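You operate a simulated robot arm through the tools that you are given. There is no shell and no other tool.

You run a simulated two-armed robot. Do the job below in one go: nothing can be reset, and whatever is moved stays where it is left.

Task
Prove the stop button: start a stroke at 10 MM/S and stop it partway.
Fine: hands clear of frame and tank; then twist the stop ring free, zero the rig, wait for READY and turn the drive switch off; end with the guards shut and the carriage at rest at zero.

Only the result counts: the job must be done as asked and must still hold three seconds after the hand-in. Knocking over, shifting, dropping, spilling or breaking anything else fails it.

Robot
Two 7-joint arms with two-finger grippers on one trunk that stands fixed in place. Base frame: the origin is at the foot of the trunk, x ahead of it, y to its left, z up. Lengths are in cm, angles in rad, forces in N, time in s.
The left shoulder is at [2.6, 15.8, 125.7], the right one opposite. With the tool pointing down near the work surface each hand reaches from about 24 to 72 cm from the base axis, measured 20 degrees to its own side. Payload 2.45 kg a hand.
The TCP of each hand is the grasp point between the finger pads, 2.6 cm short of the fingertips. In the tool frame z runs along the fingers and y along their closing line. The gripper opens to 9.6 cm. The gripper's body begins 6.9 cm behind the TCP.
Orientation is told as [roll, pitch, yaw] about the base's x, y, z axes, in that order, counted from this pose: with the fingers straight down and closing along the base's y, the tool's x points along the base's -x, its y along +y and its z along -z.

Tools
- The arms move only by the tool move_arm. It takes "left_plan", "right_plan" or both (then of equal length, played together; a hand with none holds still); each is a list that holds one entry, the list of rows, each a list of 6 numbers: the shift along the tool's x, y, z in mm, then the turn, a rotation vector about the tool's x, y, z in rad. In form: [[[tx, ty, tz, wx, wy, wz], ...]]. A call has 1 to 20 rows; each row is the pose to reach, as a shift and turn from the pose commanded when the call began, along the tool's axes at that moment. "left_grip" and "right_grip" are, for a hand that has rows, the gripper command, from -1 (fully open) to 1 (shut), values between in proportion, set as the call begins (left out, the last holds). A row lasts 0.2 s, in which the tool goes at most 5 cm and 0.15 rad; a call with a longer step from one row to the next is refused whole, and so is a gripper value outside its range. A pose out of reach is approached as far as the arm can. The call stops where the force on the tool passes 70 N (or 10 N more than at its start, if that is more) or the arm is blocked; 0.2 s more then pass. Each finger halts on what it meets, pressing with about 34 N; the grip force reading is that of the motor and also rises with nothing between the fingers. The clock runs only during rows and for 0.2 s after the last one: add rows that repeat a pose to give the fingers time. The reply holds the time, the measured pose of the TCP, the force on the tool along the base axes, the opening and the grip force, in the units named above and with some noise, with the torque about the TCP (base axes, N m) and any sound that the robot's microphone picked up, and new pictures: "pictures" is both (left out), scene, wrist or none (wrist: the cameras of the hands that moved).
- Cameras (640 x 400 px; columns grow to the right, rows downward): "scene" is now at [5.62, -3.96, 172.64]; the picture's right is [-0.48, -0.87, -0.00], its down [-0.69, 0.39, -0.61] and it looks along [0.53, -0.29, -0.79] (base axes); focal length 331 px, centre (320, 200). "left" rides on the left gripper at [8.2, -0.3, -9.8] in its tool frame; the picture's right is [0.04, 1.00, 0.00], its down [-0.73, 0.03, -0.68] and it looks along [-0.68, 0.03, 0.73] (tool axes); focal length 256 px, centre (320, 200). "right" rides on the right gripper at [8.2, 0.3, -9.8] in its tool frame; the picture's right is [-0.04, 1.00, 0.00], its down [-0.73, -0.03, -0.68] and it looks along [-0.68, -0.03, 0.73] (tool axes); focal length 256 px, centre (320, 200). There is no depth. A picture from a camera that has moved, and an enlarged one, comes with that camera's place and axes in the base frame and with its lens.
- raise_lower(by): slides the trunk up (or, below 0, down) by that many cm; the arms and the scene camera ride with it, the base frame stays. It gives what a move gives, with no picture.
- aim_head(pan, tilt): turns the head with the scene camera to pan (to the left, within 2.094 rad either way) and tilt (down, from -0.506 to 1.204), counted from straight ahead of the robot. It gives what a move gives, and a new picture of the scene camera.
- close_up(camera, box): a new picture of the part [left, top, right, bottom] of that camera's present view, enlarged. It takes no simulated time.
- hand_in(): hands the job in; it is judged then, once.

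Places have to be worked out from the pictures, the camera data and where the tool is seen. Open the grippers and draw the arms clear of the work before you hand the job in, unless the task says otherwise.

The tools are called after "Call:" as name(argument=value, ...) on one line, values as JSON. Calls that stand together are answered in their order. move_arm: Moves the arms, as the interface text tells. Its arguments: {"type":"object","properties":{"left_plan":{"type":"array","items":{"type":"array","items":{"type":"array","items":{"type":"number"}}}},"left_grip":{"type":"number"},"right_plan":{"type":"array","items":{"type":"array","items":{"type":"array","items":{"type":"number"}}}},"right_grip":{"type":"number"},"pictures":{"type":"string","enum":["both","scene","wrist","none"]}},"required":[]} The other tools are called the same way: raise_lower (by) slides the trunk up or down; aim_head (pan, tilt) turns the head that bears the scene camera; close_up (camera, box) takes an enlarged picture of a part of a camera's view; hand_in () hands the job in.

At the start:

```text
clock: 0.0
left_tool_pos: [44.99, -5.19, 130.98]
left_tcp_rot: [0.002, 0.001, 0.001]
left_contact_force: [0.5, -1.2, 0.2]
left_moment: [-0.03, 0.01, 0.0]
left_finger_gap: 9.59
left_finger_force: 0.0
right_tool_pos: [28.92, -34.92, 133.05]
right_tcp_rot: [0.002, 0.002, 0.001]
right_contact_force: [0.7, -0.1, 0.6]
right_moment: [0.0, 0.01, 0.02]
right_finger_gap: 9.58
right_finger_force: 0.1
trunk travel left (down, up): [-42.5, 14.2]
head pan, tilt: [-0.506, 0.915]
```

scene: 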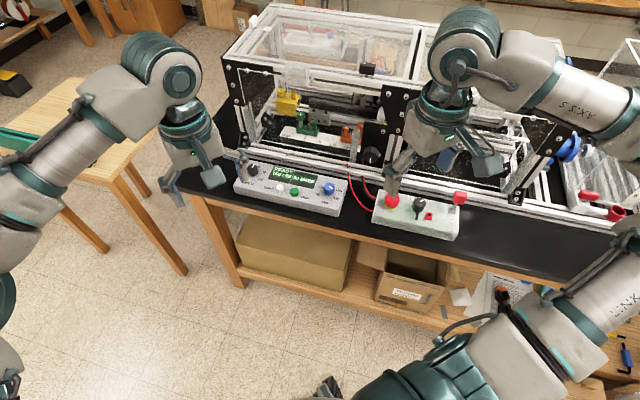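
right: 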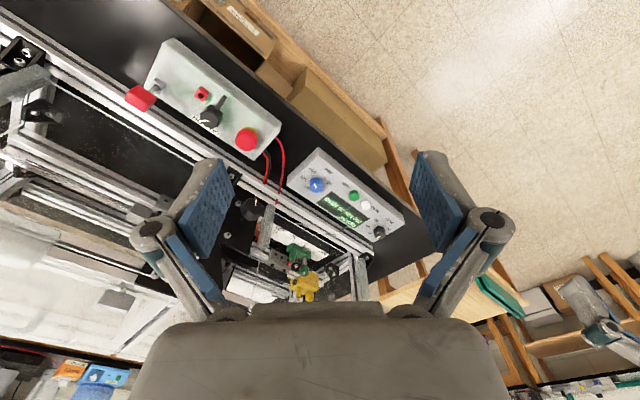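
left: 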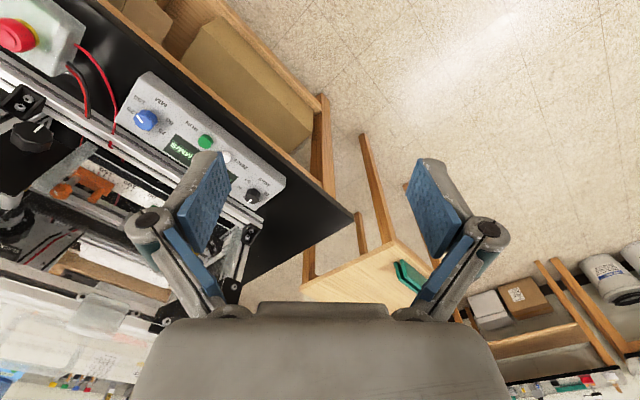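

The pictures show a rig with a control box (display, buttons, knobs) and a second box with a red stop button and switch. I'll zoom in to read the labels and state.

Call:
close_up(camera="scene", box=[220, 140, 360, 228])

Call:
close_up(camera="scene", box=[350, 160, 480, 241])

Call:
close_up(camera="scene", box=[210, 0, 450, 150])

Call:
close_up(camera="left", box=[100, 50, 310, 220])

Call:
close_up(camera="right", box=[120, 30, 300, 170])

Call:
close_up(camera="right", box=[280, 140, 420, 250])

```text
4.55 times, centred on (290, 184) of scene
camera zoom: at [5.62, -3.96, 172.64], right [-0.48, -0.87, 0.0], down [-0.69, 0.39, -0.61], along [0.53, -0.29, -0.79], focal length 1503 px, centre (456, 273)
```

zoom: 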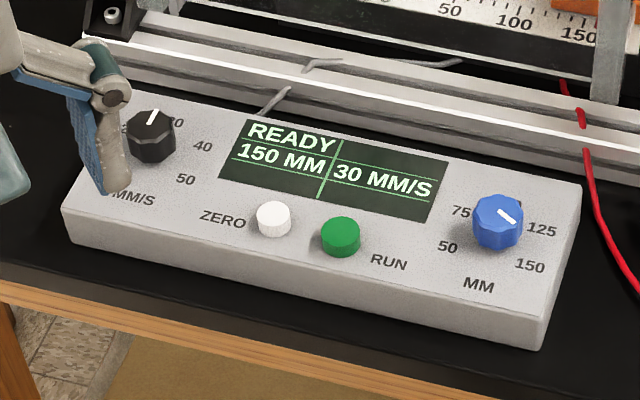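

```text
4.92 times, centred on (415, 200) of scene
camera zoom: at [5.62, -3.96, 172.64], right [-0.48, -0.87, 0.0], down [-0.69, 0.39, -0.61], along [0.53, -0.29, -0.79], focal length 1628 px, centre (-148, 198)
```

zoom: 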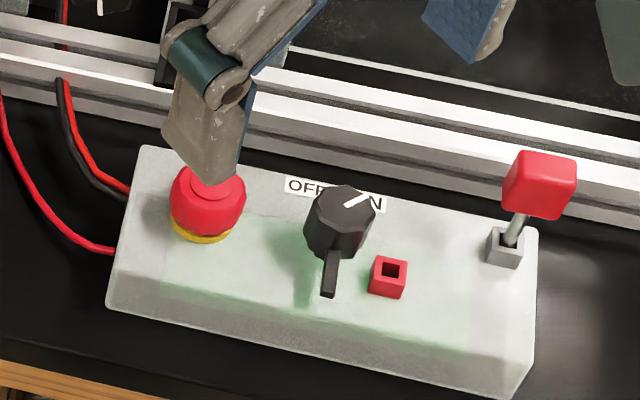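

```text
2.67 times, centred on (330, 75) of scene
camera zoom: at [5.62, -3.96, 172.64], right [-0.48, -0.87, 0.0], down [-0.69, 0.39, -0.61], along [0.53, -0.29, -0.79], focal length 882 px, centre (293, 533)
```

zoom: 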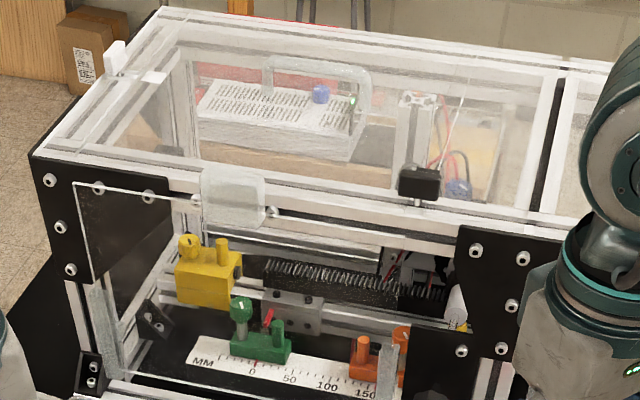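

```text
2.35 times, centred on (205, 135) of left
camera zoom: at [36.93, -5.6, 140.85], right [-0.04, 1.0, 0.0], down [0.73, 0.03, 0.68], along [0.68, 0.03, -0.74], focal length 602 px, centre (591, 353)
```

zoom: 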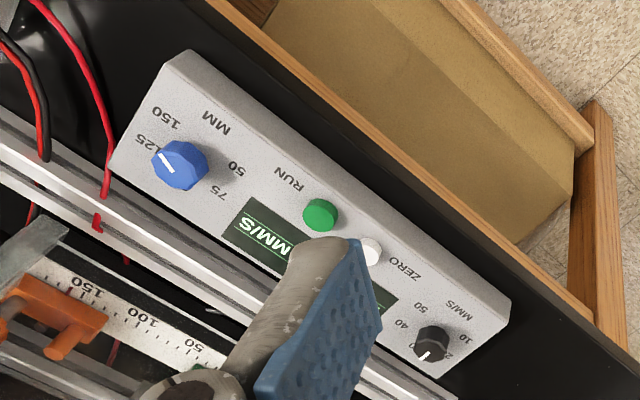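

```text
2.86 times, centred on (210, 100) of right
camera zoom: at [20.74, -34.59, 142.99], right [0.04, 1.0, 0.0], down [0.73, -0.03, 0.68], along [0.68, -0.03, -0.73], focal length 731 px, centre (634, 486)
```

zoom: 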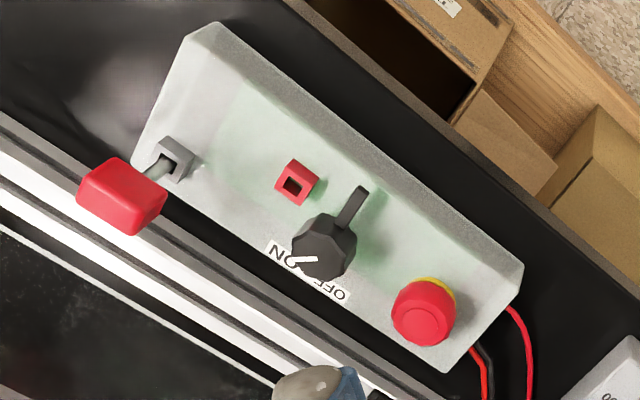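

```text
3.64 times, centred on (350, 195) of right
camera zoom: at [20.74, -34.59, 142.99], right [0.04, 1.0, 0.0], down [0.73, -0.03, 0.68], along [0.68, -0.03, -0.73], focal length 931 px, centre (211, 218)
```

zoom: 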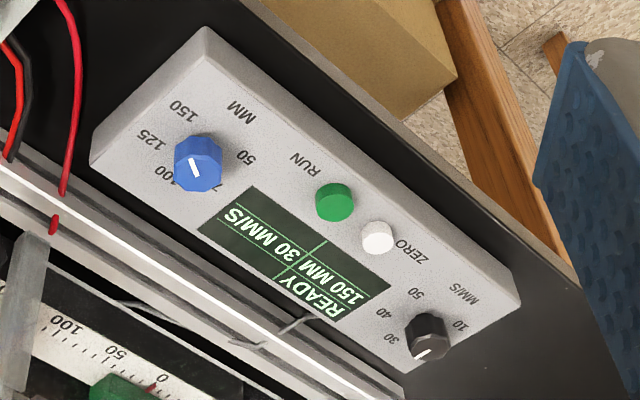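

The display reads READY, 150 MM, 30 MM/S; the drive switch is ON. From triangulation the stop is near (48,-52,93), RUN near (65,-28,93.5), and the speed knob near (80.5,-20,93.5). I'll inspect the guards and the rest of the rig.

Call:
close_up(camera="scene", box=[440, 60, 640, 240])

Call:
close_up(camera="right", box=[0, 30, 240, 330])

Call:
close_up(camera="right", box=[200, 170, 420, 320])

Call:
close_up(camera="left", box=[0, 60, 260, 400])

```text
2.22 times, centred on (540, 150) of scene
camera zoom: at [5.62, -3.96, 172.64], right [-0.48, -0.87, 0.0], down [-0.69, 0.39, -0.61], along [0.53, -0.29, -0.79], focal length 735 px, centre (-169, 311)
```

zoom: 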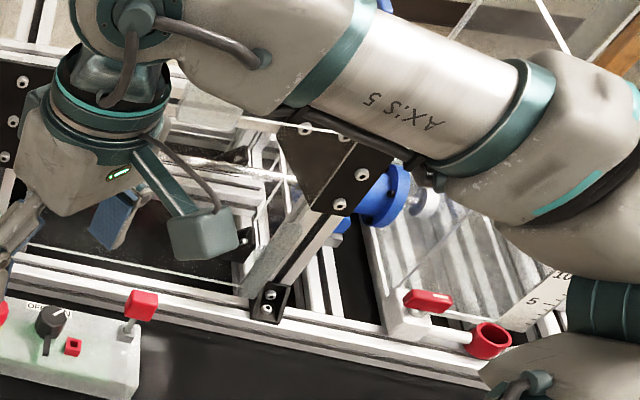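

```text
1.33 times, centred on (120, 180) of right
camera zoom: at [20.74, -34.59, 142.99], right [0.04, 1.0, 0.0], down [0.73, -0.03, 0.68], along [0.68, -0.03, -0.73], focal length 341 px, centre (587, 227)
```

zoom: 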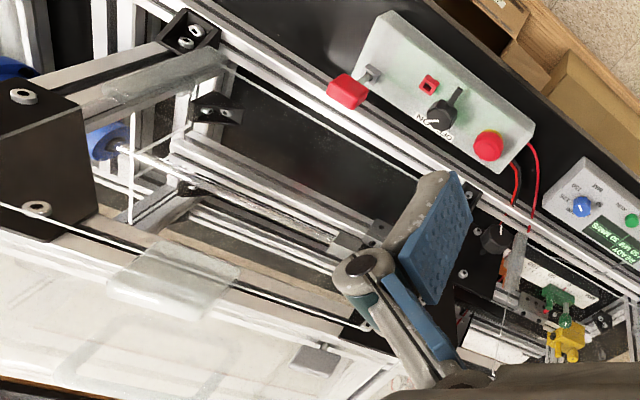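

```text
2.67 times, centred on (310, 245) of right
camera zoom: at [20.74, -34.59, 142.99], right [0.04, 1.0, 0.0], down [0.73, -0.03, 0.68], along [0.68, -0.03, -0.73], focal length 683 px, centre (347, 80)
```

zoom: 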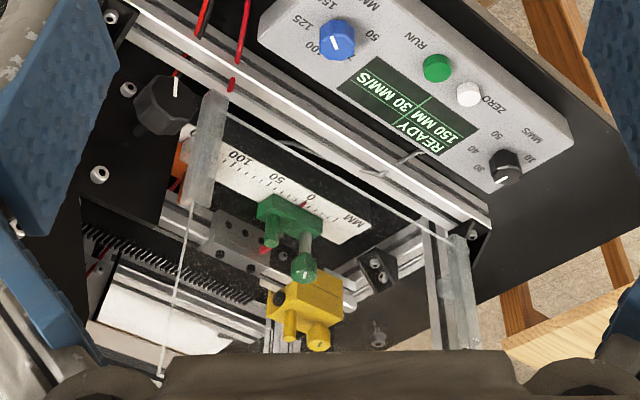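

```text
1.18 times, centred on (130, 230) of left
camera zoom: at [36.93, -5.6, 140.85], right [-0.04, 1.0, 0.0], down [0.73, 0.03, 0.68], along [0.68, 0.03, -0.74], focal length 301 px, centre (544, 165)
```

zoom: 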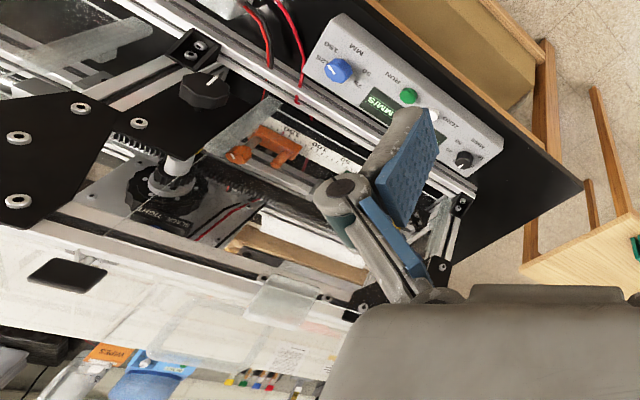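

The rig is turned about 45° (its front faces the robot's left) and the frame stands about 127 cm high behind the boxes. I'll draw the left hand aside and bring the right hand over the control box, turned to match the rig, for a better look.

Call:
move_arm(right_plan=[[[-28, 13, 20, 0, 0, 0.0785], [-56, 26, 40, 0, 0, 0.157], [-84, 39, 60, 0, 0, 0.2355], [-112, 52, 80, 0, 0, 0.314], [-140, 65, 100, 0, 0, 0.3925], [-169, 77, 120, 0, 0, 0.471], [-197, 90, 140, 0, 0, 0.5495], [-225, 103, 160, 0, 0, 0.628], [-253, 116, 180, 0, 0, 0.7065], [-281, 129, 200, 0, 0, 0.785]]], left_plan=[[[5, 27, 0, 0, 0, 0], [10, 54, 0, 0, 0, 0], [15, 81, 0, 0, 0, 0], [20, 108, 0, 0, 0, 0], [25, 135, 0, 0, 0, 0], [30, 162, 0, 0, 0, 0], [35, 189, 0, 0, 0, 0], [40, 216, 0, 0, 0, 0], [45, 243, 0, 0, 0, 0], [50, 270, 0, 0, 0, 0]]], right_grip=1)

```text
clock: 2.2
left_tool_pos: [39.88, 22.27, 130.67]
left_tcp_rot: [-0.002, 0.002, -0.001]
left_contact_force: [0.7, -0.8, -0.2]
left_moment: [0.01, 0.0, 0.0]
left_finger_gap: 9.59
left_finger_force: 0.0
right_tool_pos: [56.85, -21.97, 113.52]
right_tcp_rot: [-0.002, -0.002, -0.788]
right_contact_force: [-0.4, -0.2, 0.4]
right_moment: [-0.01, 0.03, 0.0]
right_finger_gap: 0.0
right_finger_force: 28.3
trunk travel left (down, up): [-42.5, 14.2]
head pan, tilt: [-0.506, 0.915]
camera scene: at [6.01, -3.51, 172.63], right [-0.49, -0.87, 0.0], down [-0.7, 0.38, -0.61], along [0.53, -0.3, -0.8], focal length 331 px, centre (320, 200)
camera right: at [51.31, -15.96, 123.26], right [0.74, 0.68, 0.0], down [0.5, -0.54, 0.68], along [0.46, -0.5, -0.73], focal length 256 px, centre (320, 200)
camera left: at [31.8, 21.82, 140.72], right [-0.04, 1.0, 0.0], down [0.73, 0.03, 0.68], along [0.68, 0.03, -0.73], focal length 256 px, centre (320, 200)
```

scene: 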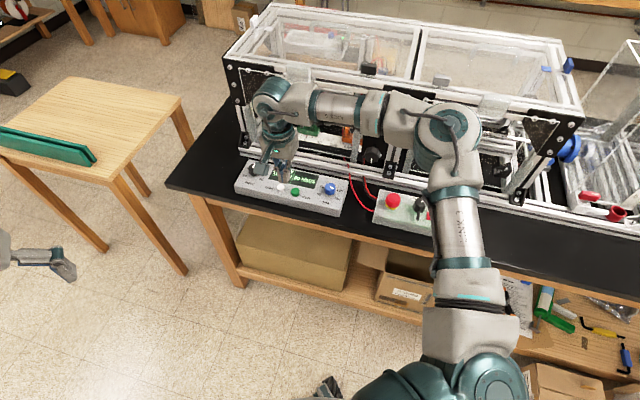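
right: 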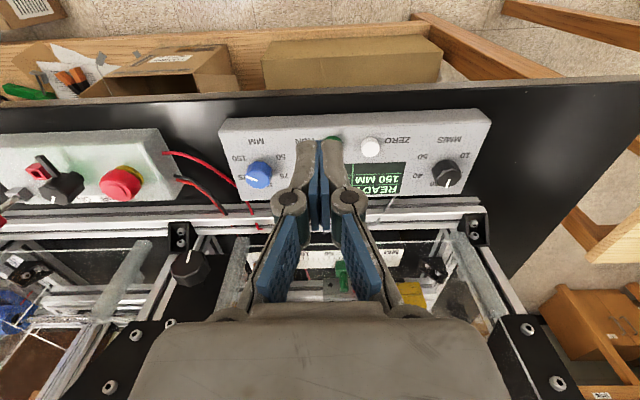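
left: 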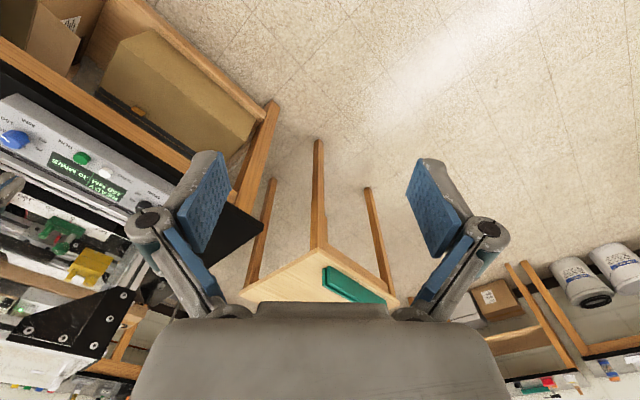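

The wrist camera now sees the control box (upside down). I'll zoom in on it to place the knobs and their scales.

Call:
close_up(camera="right", box=[210, 100, 500, 230])

Call:
close_up(camera="right", box=[390, 110, 500, 210])

Call:
close_up(camera="scene", box=[220, 150, 360, 225])

Call:
close_up(camera="left", box=[0, 80, 200, 300])

```text
2.21 times, centred on (355, 165) of right
camera zoom: at [51.31, -15.96, 123.26], right [0.74, 0.68, 0.0], down [0.5, -0.54, 0.68], along [0.46, -0.5, -0.73], focal length 565 px, centre (243, 277)
```

zoom: 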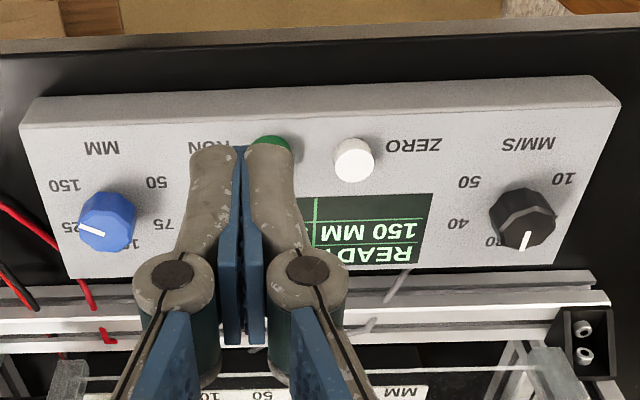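

```text
4.00 times, centred on (445, 160) of right
camera zoom: at [51.31, -15.96, 123.26], right [0.74, 0.68, 0.0], down [0.5, -0.54, 0.68], along [0.46, -0.5, -0.73], focal length 1024 px, centre (-180, 360)
```

zoom: 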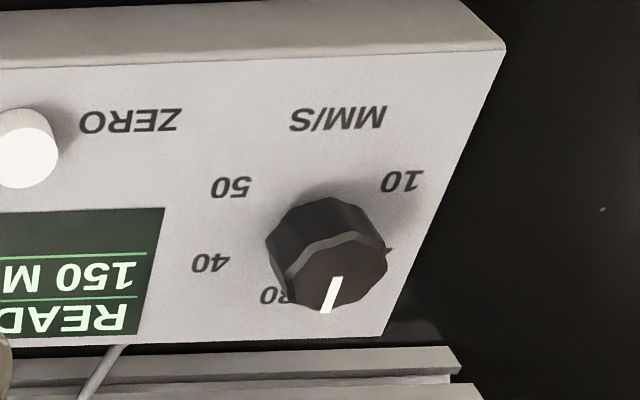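

```text
4.57 times, centred on (290, 188) of scene
camera zoom: at [6.01, -3.51, 172.63], right [-0.49, -0.87, 0.0], down [-0.7, 0.38, -0.61], along [0.53, -0.3, -0.8], focal length 1512 px, centre (457, 257)
```

zoom: 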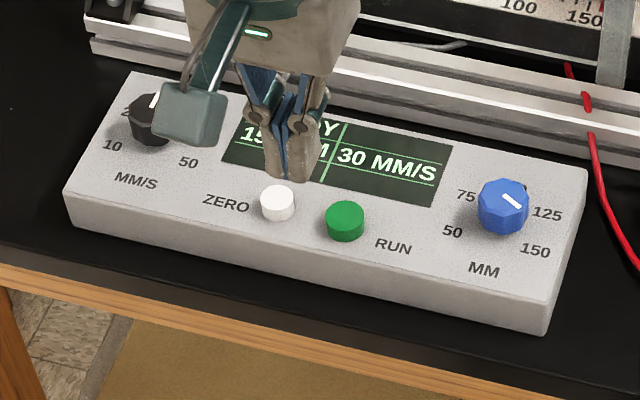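

```text
1.82 times, centred on (100, 190) of left
camera zoom: at [31.8, 21.82, 140.72], right [-0.04, 1.0, 0.0], down [0.73, 0.03, 0.68], along [0.68, 0.03, -0.73], focal length 465 px, centre (720, 218)
```

zoom: 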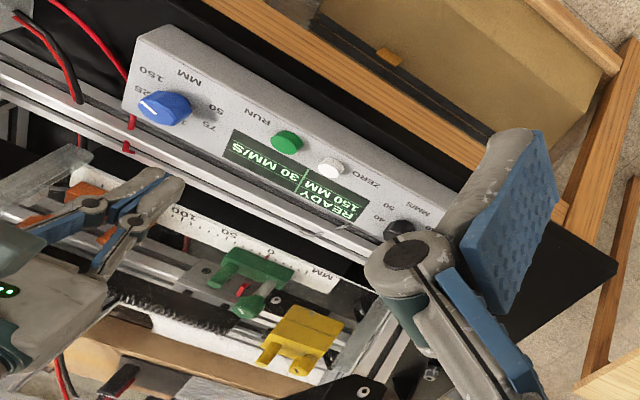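

The knob looks to be at about (78.6,-19.9), top near z 95.5, which is beyond straight-down reach, so I'll need a tilted tool. I'll turn the hand back to yaw 0 while lifting, then lower the trunk a bit for reach.

Call:
move_arm(right_plan=[[[-3, 8, -8, 0, 0, -0.131], [-7, 17, -16, 0, 0, -0.262], [-10, 25, -24, 0, 0, -0.394], [-14, 33, -32, 0, 0, -0.525], [-17, 42, -40, 0, 0, -0.657], [-21, 50, -50, 0, 0, -0.788]]], right_grip=-1, pictures="none")

Call:
raise_lower(by=-10)

```text
clock: 3.6
left_tool_pos: [39.76, 22.26, 130.81]
left_tcp_rot: [-0.001, 0.001, 0.001]
left_contact_force: [-0.7, -0.6, -0.6]
left_moment: [-0.02, -0.01, -0.03]
left_finger_gap: 9.62
left_finger_force: 0.1
right_tool_pos: [57.34, -22.32, 118.11]
right_tcp_rot: [0.0, -0.002, 0.008]
right_contact_force: [-0.5, -0.6, -0.6]
right_moment: [0.0, 0.0, -0.01]
right_finger_gap: 9.62
right_finger_force: 0.0
right hand out of reach, approached as far as the arm can: row 1, 2, 3, 4, 5, 6
trunk travel left (down, up): [-42.5, 14.2]
head pan, tilt: [-0.506, 0.915]
```

```text
clock: 4.9
left_tool_pos: [39.71, 22.15, 121.01]
left_tcp_rot: [0.0, -0.002, 0.002]
left_contact_force: [-0.3, 0.6, 0.1]
left_moment: [-0.02, -0.01, 0.01]
left_finger_gap: 9.6
left_finger_force: 0.1
right_tool_pos: [57.12, -22.54, 107.99]
right_tcp_rot: [-0.003, -0.003, 0.003]
right_contact_force: [0.2, 0.1, -0.4]
right_moment: [0.01, -0.02, 0.0]
right_finger_gap: 9.59
right_finger_force: 0.1
trunk travel left (down, up): [-32.5, 24.2]
head pan, tilt: [-0.506, 0.915]
```

At that height the arm could not go past x=57 with the tool vertical. Now I'll test reach with the tool tilted forward about 0.5 rad, still well above the box.

Call:
move_arm(right_plan=[[[-20, 6, 0, 0, -0.125, 0], [-45, 12, 0, 0, -0.25, 0], [-68, 19, 0, 0, -0.375, 0], [-90, 25, 0, 0, -0.5, 0]]])

```text
clock: 5.9
left_tool_pos: [39.78, 22.12, 120.99]
left_tcp_rot: [-0.002, 0.001, 0.001]
left_contact_force: [-0.1, 0.7, 0.9]
left_moment: [0.01, 0.04, -0.05]
left_finger_gap: 9.6
left_finger_force: 0.2
right_tool_pos: [66.14, -19.95, 108.02]
right_tcp_rot: [-0.001, -0.503, 0.005]
right_contact_force: [0.0, -0.1, 0.7]
right_moment: [-0.02, -0.02, 0.03]
right_finger_gap: 9.6
right_finger_force: 0.2
trunk travel left (down, up): [-32.5, 24.2]
head pan, tilt: [-0.506, 0.915]
camera scene: at [8.73, -3.45, 162.64], right [-0.48, -0.87, 0.0], down [-0.7, 0.38, -0.61], along [0.53, -0.3, -0.79], focal length 331 px, centre (320, 200)
camera right: at [54.19, -19.63, 112.68], right [0.03, 1.0, 0.02], down [0.32, -0.03, 0.95], along [0.95, -0.02, -0.32], focal length 256 px, centre (320, 200)
```

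scene: 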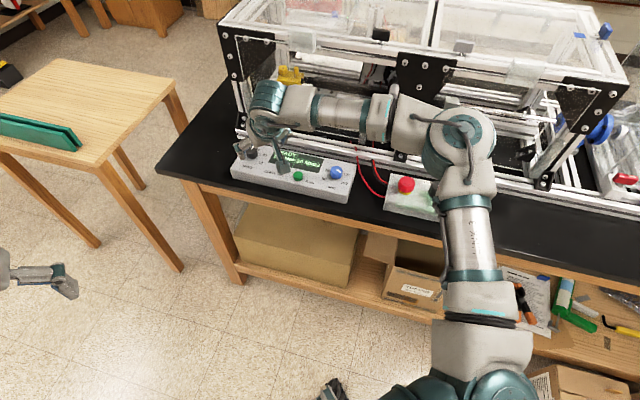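
right: 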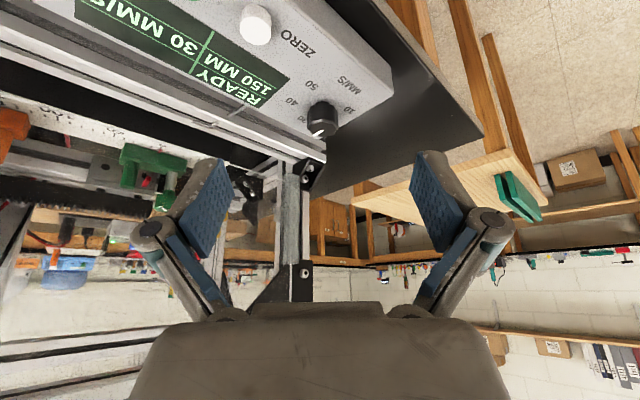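

The tilted reach works, and the knob is in clear view of the wrist camera. I'll zoom in on it and the display.

Call:
close_up(camera="right", box=[260, 60, 400, 160])

Call:
close_up(camera="scene", box=[220, 120, 360, 210])

```text
4.00 times, centred on (330, 110) of right
camera zoom: at [54.19, -19.63, 112.68], right [0.03, 1.0, 0.02], down [0.32, -0.03, 0.95], along [0.95, -0.02, -0.32], focal length 1024 px, centre (280, 560)
```

zoom: 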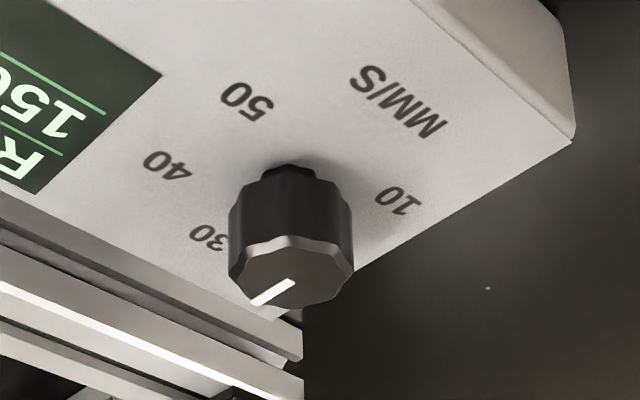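

```text
4.44 times, centred on (290, 165) of scene
camera zoom: at [8.73, -3.45, 162.64], right [-0.48, -0.87, 0.0], down [-0.7, 0.38, -0.61], along [0.53, -0.3, -0.79], focal length 1470 px, centre (453, 356)
```

zoom: 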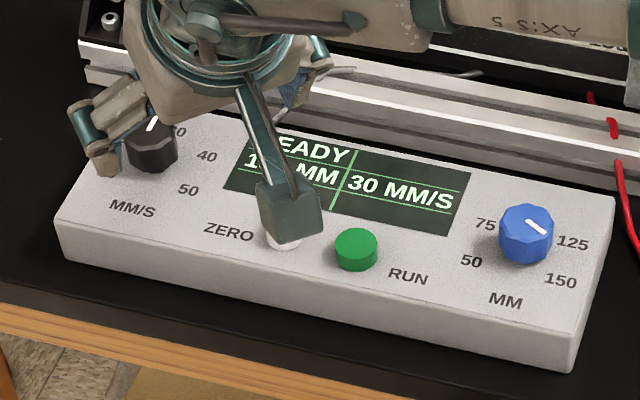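

The box top is at about z 93.8 and the knob top about z 97 near (77.8,-19.9). I'll go to a pregrasp above the knob with the tool tilted and yawed -0.5, fingers opened to about 7 cm.

Call:
move_arm(right_plan=[[[-14, 1, 20, 0.048, 0, 0.088], [-29, 2, 39, 0.096, 0, 0.175], [-43, 3, 58, 0.145, 0, 0.263], [-58, 4, 78, 0.193, 0, 0.35], [-72, 4.5, 97, 0.241, 0, 0.438]]], right_grip=-0.46)

```text
clock: 7.1
left_tool_pos: [39.63, 22.08, 121.05]
left_tcp_rot: [-0.003, -0.001, 0.003]
left_contact_force: [-0.2, 0.4, -0.3]
left_moment: [0.0, -0.01, -0.01]
left_finger_gap: 9.6
left_finger_force: 0.0
right_tool_pos: [67.12, -26.7, 104.03]
right_tcp_rot: [-0.002, -0.502, -0.496]
right_contact_force: [-0.3, 0.5, 0.0]
right_moment: [-0.04, 0.01, 0.0]
right_finger_gap: 7.0
right_finger_force: 0.0
right hand out of reach, approached as far as the arm can: row 1, 2, 3, 4, 5
trunk travel left (down, up): [-32.5, 24.2]
head pan, tilt: [-0.506, 0.915]
camera scene: at [8.65, -3.49, 162.64], right [-0.48, -0.87, 0.0], down [-0.7, 0.38, -0.61], along [0.53, -0.3, -0.79], focal length 331 px, centre (320, 200)
camera right: at [56.66, -20.69, 108.73], right [0.51, 0.86, 0.02], down [0.26, -0.18, 0.95], along [0.82, -0.48, -0.32], focal length 256 px, centre (320, 200)
```

scene: 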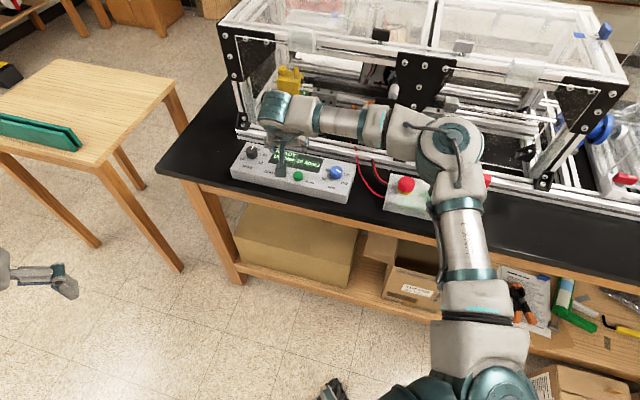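
right: 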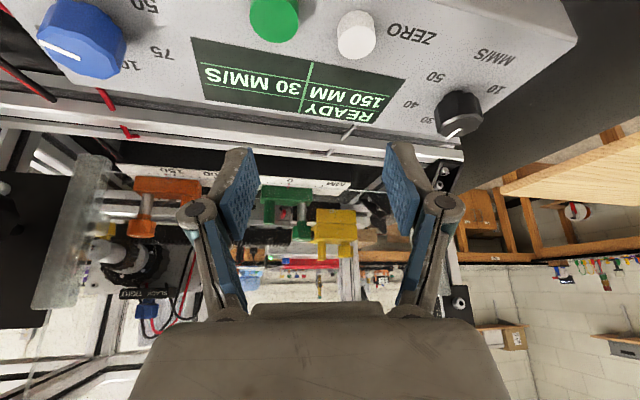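

The arm stopped short although the elbow looks well bent, so something other than straight-line length limits it. I'll look at the arm's posture with the head turned.

Call:
aim_head(pan=-0.75, tilt=1.1)

```text
clock: 7.9
left_tool_pos: [39.64, 22.14, 120.95]
left_tcp_rot: [-0.003, 0.0, 0.002]
left_contact_force: [-0.4, 0.5, 0.0]
left_moment: [0.01, 0.03, -0.02]
left_finger_gap: 9.62
left_finger_force: 0.0
right_tool_pos: [67.06, -26.57, 103.97]
right_tcp_rot: [-0.002, -0.504, -0.495]
right_contact_force: [-0.4, -0.2, -0.6]
right_moment: [0.02, -0.01, -0.02]
right_finger_gap: 6.99
right_finger_force: 0.0
trunk travel left (down, up): [-32.5, 24.2]
head pan, tilt: [-0.75, 1.1]
camera scene: at [6.76, -4.16, 161.38], right [-0.68, -0.73, 0.0], down [-0.65, 0.61, -0.45], along [0.33, -0.31, -0.89], focal length 331 px, centre (320, 200)
```

scene: 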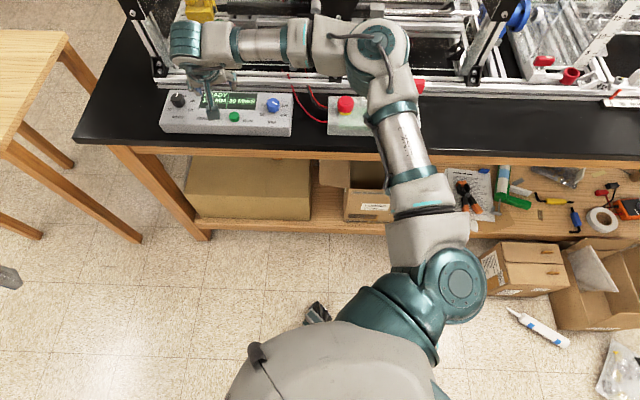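

The elbow is far from straight. I'll test a small pure translation forward-left with the orientation held, to learn whether the limit is real.

Call:
move_arm(right_plan=[[[-4, 14, 2, 0, 0, 0], [-7, 27, 4, 0, 0, 0], [-11, 41, 6, 0, 0, 0], [-14, 54, 8, 0, 0, 0], [-14, 54, 8, 0, 0, 0]]], pictures="scene")

```text
clock: 9.1
left_tool_pos: [39.52, 22.15, 120.98]
left_tcp_rot: [-0.001, 0.0, 0.002]
left_contact_force: [-0.6, -1.1, 0.3]
left_moment: [-0.02, 0.0, -0.03]
left_finger_gap: 9.61
left_finger_force: 0.2
right_tool_pos: [66.84, -26.3, 104.49]
right_tcp_rot: [-0.003, -0.503, -0.495]
right_contact_force: [-0.4, -0.9, 0.0]
right_moment: [0.02, -0.02, 0.01]
right_finger_gap: 7.01
right_finger_force: 0.1
right hand out of reach, approached as far as the arm can: row 1, 2, 3, 4, 5
trunk travel left (down, up): [-32.5, 24.2]
head pan, tilt: [-0.75, 1.1]
camera scene: at [6.75, -4.16, 161.37], right [-0.68, -0.73, 0.0], down [-0.65, 0.61, -0.45], along [0.33, -0.31, -0.89], focal length 331 px, centre (320, 200)
```

scene: 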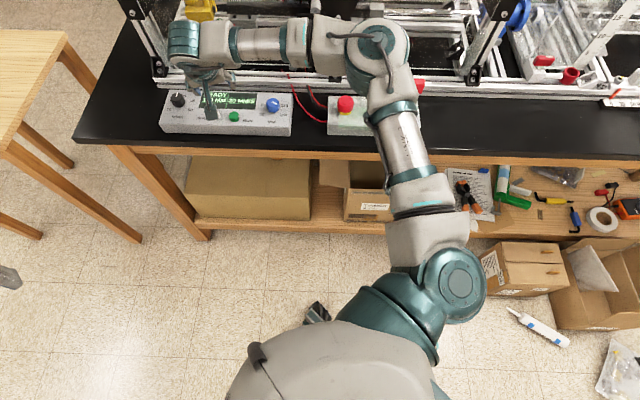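

Every row was clipped at the same shoulder-to-wrist distance, so the limit is real, and I need a steeper forward tilt with the camera on the upper side. I'll back off to free space with yaw 0 before trying to roll the hand over.

Call:
move_arm(right_plan=[[[13, -14, -30, -0.048, 0, -0.087], [27, -28, -60, -0.096, 0, -0.174], [40, -43, -91, -0.143, 0, -0.26], [54, -57, -121, -0.191, 0, -0.347], [67, -71, -151, -0.239, 0, -0.434]]], pictures="none")

```text
clock: 10.3
left_tool_pos: [39.57, 21.94, 121.03]
left_tcp_rot: [-0.001, -0.002, 0.003]
left_contact_force: [0.0, -0.2, -0.1]
left_moment: [0.01, -0.06, -0.03]
left_finger_gap: 9.57
left_finger_force: 0.0
right_tool_pos: [51.75, -26.05, 115.06]
right_tcp_rot: [-0.003, -0.501, 0.002]
right_contact_force: [0.0, 0.5, 0.3]
right_moment: [0.01, 0.02, 0.0]
right_finger_gap: 6.99
right_finger_force: 0.1
trunk travel left (down, up): [-32.5, 24.2]
head pan, tilt: [-0.75, 1.1]
```

I'm at a free pose at yaw 0. Now I'll roll the hand about its own axis to bring the camera to the upper side, in two stages.

Call:
move_arm(right_plan=[[[0, 0, 0, 0, 0, 0.15], [0, 0, 0, 0, 0, 0.3], [0, 0, 0, 0, 0, 0.45], [0, 0, 0, 0, 0, 0.6], [0, 0, 0, 0, 0, 0.75], [0, 0, 0, 0, 0, 0.9], [0, 0, 0, 0, 0, 1.05], [0, 0, 0, 0, 0, 1.2], [0, 0, 0, 0, 0, 1.35], [0, 0, 0, 0, 0, 1.5]]], pictures="none")

```text
clock: 12.5
left_tool_pos: [39.63, 22.09, 121.01]
left_tcp_rot: [-0.001, 0.0, 0.002]
left_contact_force: [-0.4, -0.1, 0.1]
left_moment: [0.03, 0.01, -0.03]
left_finger_gap: 9.62
left_finger_force: 0.0
right_tool_pos: [51.89, -25.89, 114.79]
right_tcp_rot: [0.5, -0.034, -1.512]
right_contact_force: [0.5, 1.2, -1.2]
right_moment: [-0.02, -0.01, -0.02]
right_finger_gap: 7.0
right_finger_force: 0.0
trunk travel left (down, up): [-32.5, 24.2]
head pan, tilt: [-0.75, 1.1]
```

The first half of the roll went without trouble; I'll continue the remaining 1.64 rad.

Call:
move_arm(right_plan=[[[0, 0, 0, 0, 0, 0.149], [0, 0, 0, 0, 0, 0.298], [0, 0, 0, 0, 0, 0.447], [0, 0, 0, 0, 0, 0.596], [0, 0, 0, 0, 0, 0.745], [0, 0, 0, 0, 0, 0.894], [0, 0, 0, 0, 0, 1.043], [0, 0, 0, 0, 0, 1.192], [0, 0, 0, 0, 0, 1.341], [0, 0, 0, 0, 0, 1.49], [0, 0, 0, 0, 0, 1.64]]])

```text
clock: 14.9
left_tool_pos: [39.74, 22.16, 121.02]
left_tcp_rot: [-0.002, 0.0, 0.001]
left_contact_force: [0.2, 0.0, 0.4]
left_moment: [0.05, 0.0, -0.01]
left_finger_gap: 9.61
left_finger_force: 0.0
right_tool_pos: [51.91, -25.75, 114.84]
right_tcp_rot: [0.0, 0.5, 3.14]
right_contact_force: [0.2, -0.5, -0.7]
right_moment: [0.01, 0.01, -0.02]
right_finger_gap: 7.02
right_finger_force: 0.1
trunk travel left (down, up): [-32.5, 24.2]
head pan, tilt: [-0.75, 1.1]
camera scene: at [6.61, -4.18, 161.38], right [-0.68, -0.73, 0.0], down [-0.65, 0.61, -0.45], along [0.33, -0.31, -0.89], focal length 331 px, centre (320, 200)
camera right: at [54.23, -26.21, 127.35], right [-0.04, -1.0, -0.02], down [-0.97, 0.03, 0.24], along [-0.24, 0.03, -0.97], focal length 256 px, centre (320, 200)
```

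scene: 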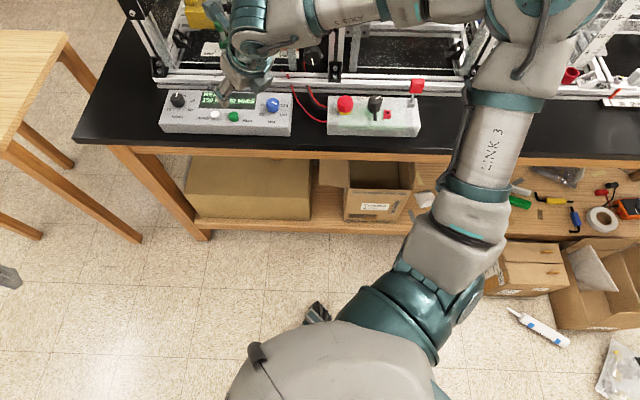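
right: 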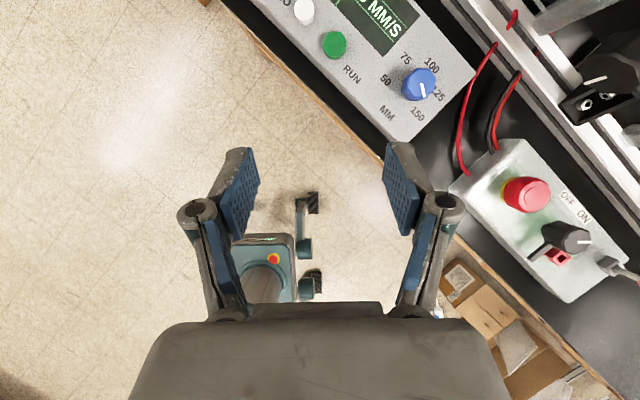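

The roll worked; the camera is now above the hand. Next I tilt further (to about 1.1 rad) and move toward the knob, staying above the box at z 105.

Call:
move_arm(right_plan=[[[19, -10, 29, 0, 0.1, 0], [37, -19, 58, 0, 0.2, 0], [56, -29, 86, 0, 0.3, 0], [75, -38, 115, 0, 0.4, 0], [93, -48, 144, 0, 0.5, 0], [112, -57, 173, 0, 0.6, 0]]])

```text
clock: 16.3
left_tool_pos: [39.84, 21.99, 120.84]
left_tcp_rot: [-0.001, 0.0, 0.001]
left_contact_force: [0.6, 0.0, 0.1]
left_moment: [-0.03, 0.04, 0.01]
left_finger_gap: 9.62
left_finger_force: 0.1
right_tool_pos: [70.51, -20.32, 104.71]
right_tcp_rot: [0.0, 1.1, 3.142]
right_contact_force: [0.4, -0.6, 0.0]
right_moment: [0.0, 0.0, 0.0]
right_finger_gap: 7.01
right_finger_force: 0.1
trunk travel left (down, up): [-32.5, 24.2]
head pan, tilt: [-0.75, 1.1]
camera scene: at [6.99, -4.17, 161.36], right [-0.68, -0.73, 0.0], down [-0.65, 0.61, -0.45], along [0.33, -0.31, -0.89], focal length 331 px, centre (320, 200)
camera right: at [65.42, -20.62, 116.48], right [-0.02, -1.0, -0.04], down [-0.94, 0.03, -0.35], along [0.35, 0.03, -0.94], focal length 256 px, centre (320, 200)
```

scene: 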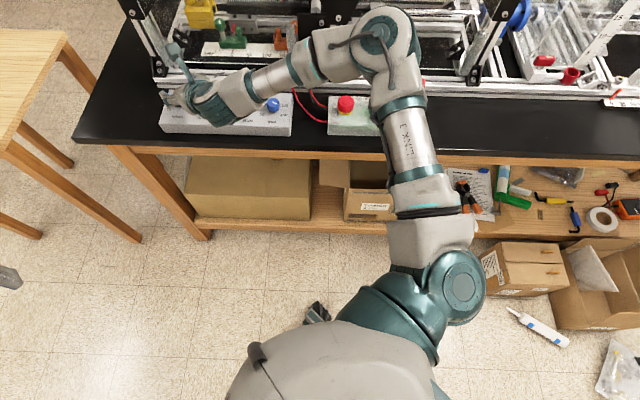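
right: 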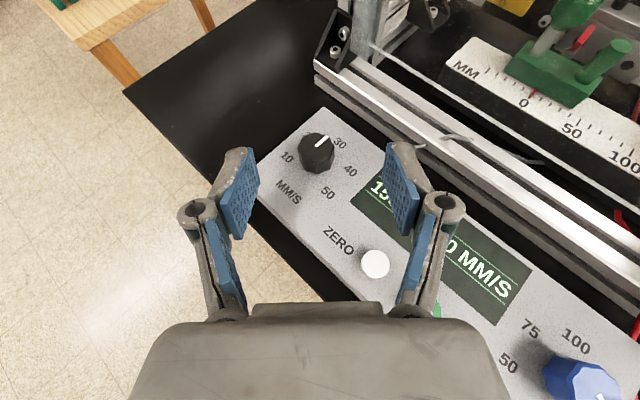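

Good: this upright view shows the knob between the fingers, pointer at 30. I'll zoom to locate it precisely.

Call:
close_up(camera="right", box=[240, 100, 400, 200])

Call:
close_up(camera="scene", box=[140, 40, 300, 140])

```text
4.00 times, centred on (320, 150) of right
camera zoom: at [65.42, -20.62, 116.48], right [-0.02, -1.0, -0.04], down [-0.94, 0.03, -0.35], along [0.35, 0.03, -0.94], focal length 1024 px, centre (320, 400)
```

zoom: 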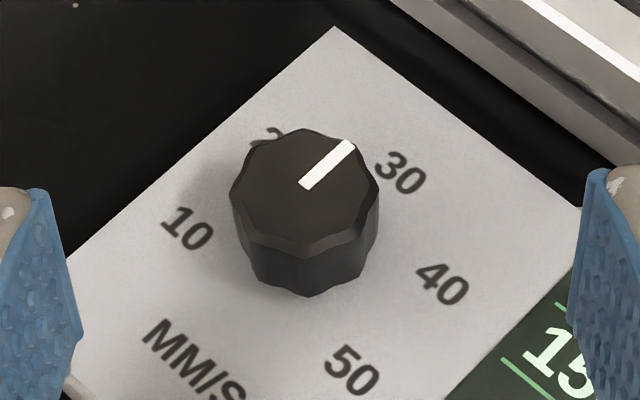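

```text
4.00 times, centred on (220, 90) of scene
camera zoom: at [6.99, -4.17, 161.36], right [-0.68, -0.73, 0.0], down [-0.65, 0.61, -0.45], along [0.33, -0.31, -0.89], focal length 1323 px, centre (720, 640)
```

zoom: 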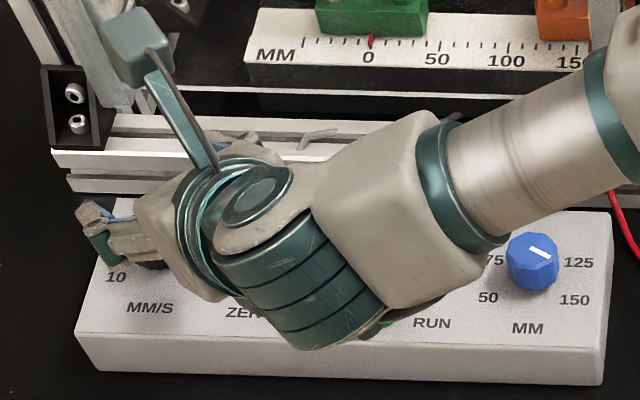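

The knob sits near (77.3,-19.75) with its top near z 97. I'll move to a pregrasp straddling it from above (z 101), yawed -0.35 so I can then turn counterclockwise.

Call:
move_arm(right_plan=[[[-2, -3, 16, -0.078, 0, 0.04], [-4, -6, 32, -0.156, 0, 0.08], [-7, -8, 48, -0.234, 0, 0.119], [-9, -11, 64, -0.312, 0, 0.159]]])

```text
clock: 17.3
left_tool_pos: [39.83, 22.12, 120.97]
left_tcp_rot: [-0.002, -0.001, 0.001]
left_contact_force: [0.2, 0.5, -0.2]
left_moment: [0.02, 0.02, 0.03]
left_finger_gap: 9.59
left_finger_force: 0.1
right_tool_pos: [70.09, -24.75, 103.8]
right_tcp_rot: [0.002, 1.102, 2.794]
right_contact_force: [-0.1, 0.8, -0.6]
right_moment: [-0.02, 0.02, 0.01]
right_finger_gap: 6.99
right_finger_force: 0.0
right hand out of reach, approached as far as the arm can: row 1, 2, 3, 4
trunk travel left (down, up): [-32.5, 24.2]
head pan, tilt: [-0.75, 1.1]
camera scene: at [6.8, -4.16, 161.37], right [-0.68, -0.73, 0.0], down [-0.65, 0.61, -0.45], along [0.33, -0.31, -0.89], focal length 331 px, centre (320, 200)
camera right: at [65.11, -23.33, 115.55], right [-0.36, -0.93, -0.03], down [-0.87, 0.35, -0.35], along [0.34, -0.09, -0.94], focal length 256 px, centre (320, 200)
```

scene: 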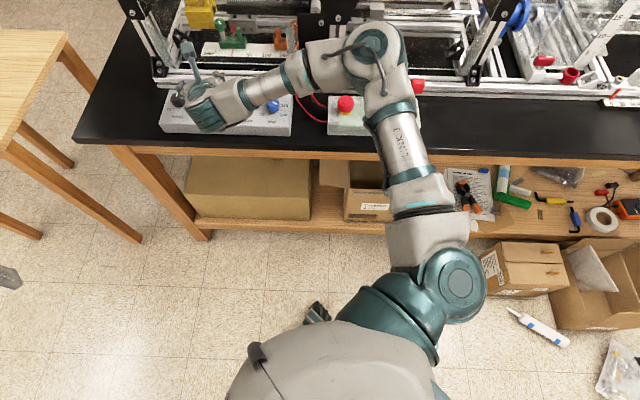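
right: 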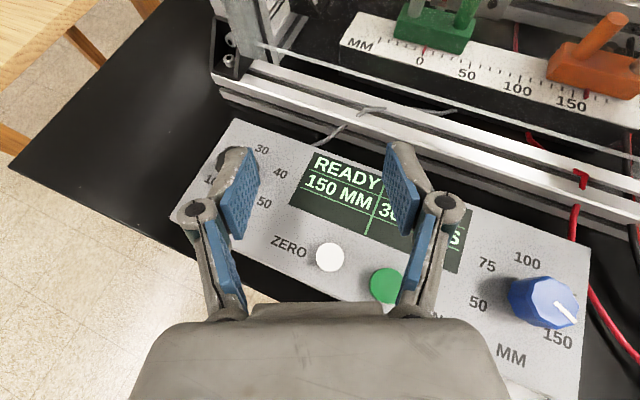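

The boundary points I've hit fit a sphere about an elbow held at about shoulder height +9 cm, so a lower trunk and pointing the hand leftward (yaw +0.1 to +0.8) should bring the knob within reach. I'll raise the hand and swing it to that direction, then lower the trunk.

Call:
move_arm(right_plan=[[[25, 11, -20, 0.111, 0, -0.0565], [50, 22, -40, 0.222, 0, -0.113], [76, 34, -61, 0.333, 0, -0.1695], [101, 45, -81, 0.445, 0, -0.226], [126, 56, -101, 0.556, 0, -0.2825], [151, 67, -121, 0.667, 0, -0.339]]], pictures="none")

```text
clock: 18.7
left_tool_pos: [39.66, 21.96, 121.04]
left_tcp_rot: [0.0, -0.002, 0.001]
left_contact_force: [-0.6, 0.6, -0.5]
left_moment: [-0.01, -0.04, -0.03]
left_finger_gap: 9.61
left_finger_force: 0.0
right_tool_pos: [63.84, -29.49, 123.09]
right_tcp_rot: [0.0, 1.103, -2.742]
right_contact_force: [0.1, 0.0, 0.4]
right_moment: [0.02, -0.01, -0.02]
right_finger_gap: 7.0
right_finger_force: 0.0
trunk travel left (down, up): [-32.5, 24.2]
head pan, tilt: [-0.75, 1.1]
```

The hand is up at z 123 with yaw +0.4 as planned. Lowering the trunk 19 cm will bring it to about z 104, still above the box.

Call:
raise_lower(by=-19)

Call:
aim_head(pan=-0.5, tilt=0.75)

Call:
close_up(camera="right", box=[0, 0, 640, 400])

```text
clock: 20.8
left_tool_pos: [39.58, 22.03, 102.11]
left_tcp_rot: [-0.002, -0.002, 0.001]
left_contact_force: [-0.7, -0.8, -0.3]
left_moment: [0.03, -0.03, 0.03]
left_finger_gap: 9.6
left_finger_force: 0.0
right_tool_pos: [63.75, -29.43, 104.27]
right_tcp_rot: [0.004, 1.104, -2.739]
right_contact_force: [-0.9, 0.5, 0.4]
right_moment: [-0.06, 0.01, 0.02]
right_finger_gap: 7.03
right_finger_force: 0.0
trunk travel left (down, up): [-13.5, 43.2]
head pan, tilt: [-0.75, 1.1]
```

```text
clock: 21.6
left_tool_pos: [39.69, 21.98, 102.01]
left_tcp_rot: [-0.002, -0.001, 0.0]
left_contact_force: [0.1, -0.6, 0.0]
left_moment: [0.0, -0.03, 0.01]
left_finger_gap: 9.6
left_finger_force: 0.1
right_tool_pos: [63.93, -29.32, 104.22]
right_tcp_rot: [0.001, 1.1, -2.739]
right_contact_force: [0.5, -0.1, -0.3]
right_moment: [0.04, 0.03, 0.0]
right_finger_gap: 6.99
right_finger_force: 0.0
trunk travel left (down, up): [-13.5, 43.2]
head pan, tilt: [-0.499, 0.75]
camera scene: at [24.51, -3.92, 143.54], right [-0.48, -0.88, 0.0], down [-0.6, 0.33, -0.73], along [0.64, -0.35, -0.69], focal length 331 px, centre (320, 200)
```

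scene: 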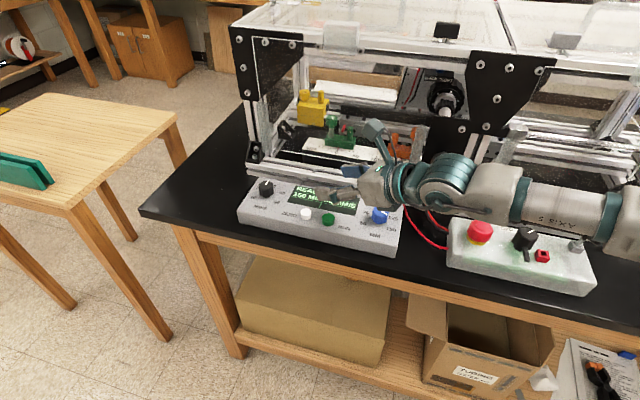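

```text
1.00 times, centred on (320, 200) of right (not enlarged: the box is as wide or as high as the picture)
camera zoom: at [59.22, -31.71, 115.95], right [0.37, -0.93, -0.03], down [-0.88, -0.34, -0.35], along [0.31, 0.16, -0.94], focal length 256 px, centre (320, 200)
```

zoom: 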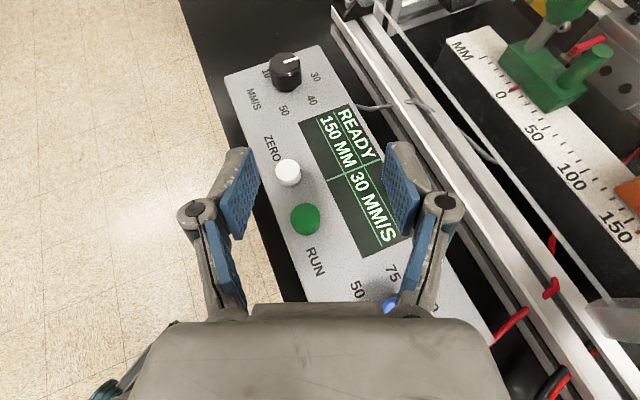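

The trunk is down, the forearm passes in front of (not over) the stop box, and the knob is visible at the top of the wrist view. I'll zoom on it again for its exact place.

Call:
close_up(camera="right", box=[220, 30, 380, 130])

Call:
close_up(camera="scene", box=[230, 150, 420, 270])

Call:
close_up(camera="scene", box=[420, 130, 640, 300])

```text
4.00 times, centred on (300, 80) of right
camera zoom: at [59.22, -31.71, 115.95], right [0.37, -0.93, -0.03], down [-0.88, -0.34, -0.35], along [0.31, 0.16, -0.94], focal length 1024 px, centre (400, 680)
```

zoom: 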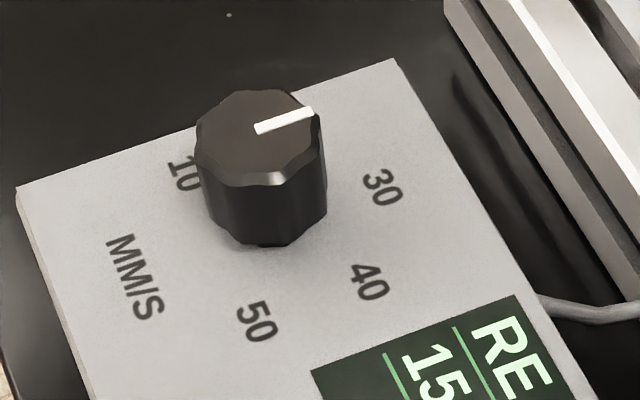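

```text
3.33 times, centred on (325, 210) of scene
camera zoom: at [24.51, -3.92, 143.54], right [-0.48, -0.88, 0.0], down [-0.6, 0.33, -0.73], along [0.64, -0.35, -0.69], focal length 1102 px, centre (303, 167)
```

zoom: 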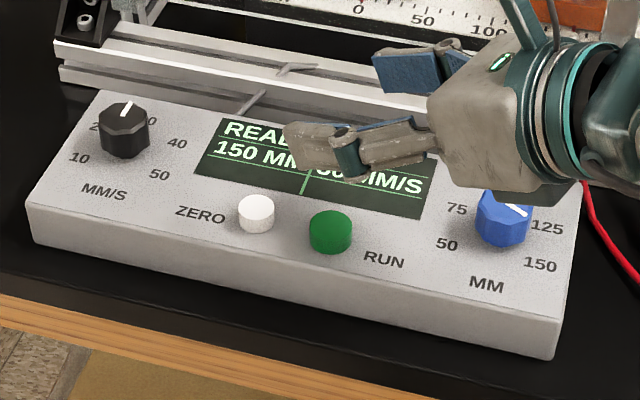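

```text
2.35 times, centred on (530, 215) of scene
camera zoom: at [24.51, -3.92, 143.54], right [-0.48, -0.88, 0.0], down [-0.6, 0.33, -0.73], along [0.64, -0.35, -0.69], focal length 778 px, centre (-174, 165)
```

zoom: 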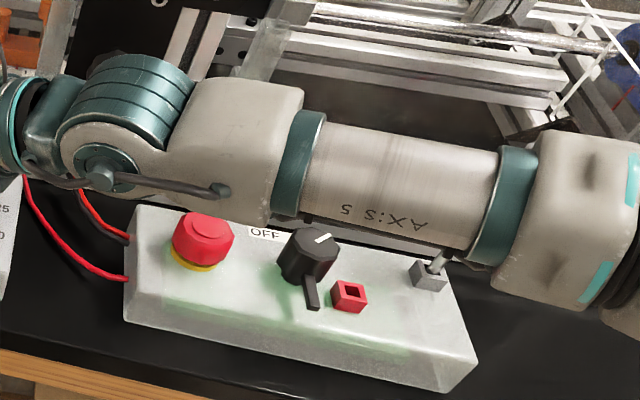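

The knob is at about (77.5,-19.7), top z 97.0, box top about 94.2; RUN is at (64.3,-27.5,95.6) and ZERO at (67.9,-24.4,95.9). I'll move to the pregrasp above the knob with yaw +0.2.

Call:
move_arm(right_plan=[[[8, -8, 29, -0.036, 0, 0.018], [15, -15, 58, -0.072, 0, 0.037], [23, -23, 87, -0.108, 0, 0.055], [31, -31, 117, -0.144, 0, 0.074], [38, -39, 146, -0.1805, 0, 0.0919]]])

```text
clock: 22.8
left_tool_pos: [39.79, 22.1, 101.96]
left_tcp_rot: [-0.001, 0.003, 0.003]
left_contact_force: [-0.4, -0.1, -0.5]
left_moment: [0.0, 0.04, -0.02]
left_finger_gap: 9.6
left_finger_force: 0.0
right_tool_pos: [76.06, -19.89, 100.95]
right_tcp_rot: [0.003, 1.099, -2.946]
right_contact_force: [0.8, 0.3, 0.4]
right_moment: [-0.01, 0.01, 0.0]
right_finger_gap: 7.02
right_finger_force: 0.1
trunk travel left (down, up): [-13.5, 43.2]
head pan, tilt: [-0.499, 0.75]
camera scene: at [24.8, -3.84, 143.48], right [-0.48, -0.88, 0.0], down [-0.6, 0.33, -0.73], along [0.64, -0.35, -0.69], focal length 331 px, centre (320, 200)
camera right: at [71.07, -21.32, 112.72], right [0.18, -0.98, -0.04], down [-0.93, -0.15, -0.35], along [0.33, 0.09, -0.94], focal length 256 px, centre (320, 200)
```

scene: 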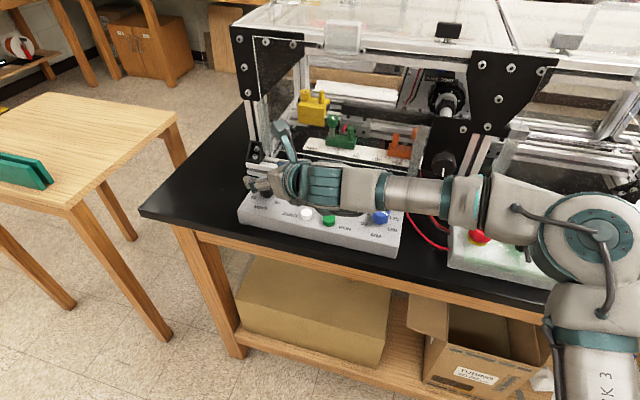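
right: 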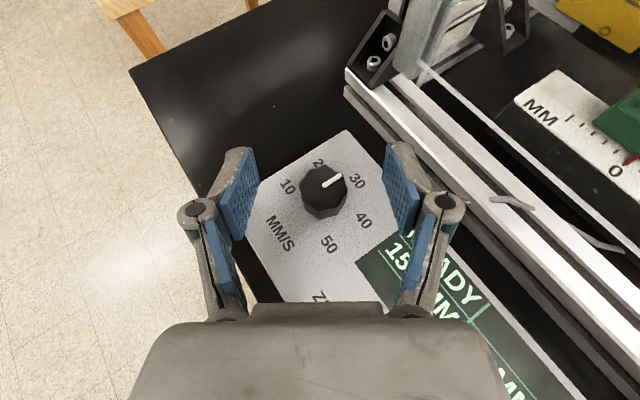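

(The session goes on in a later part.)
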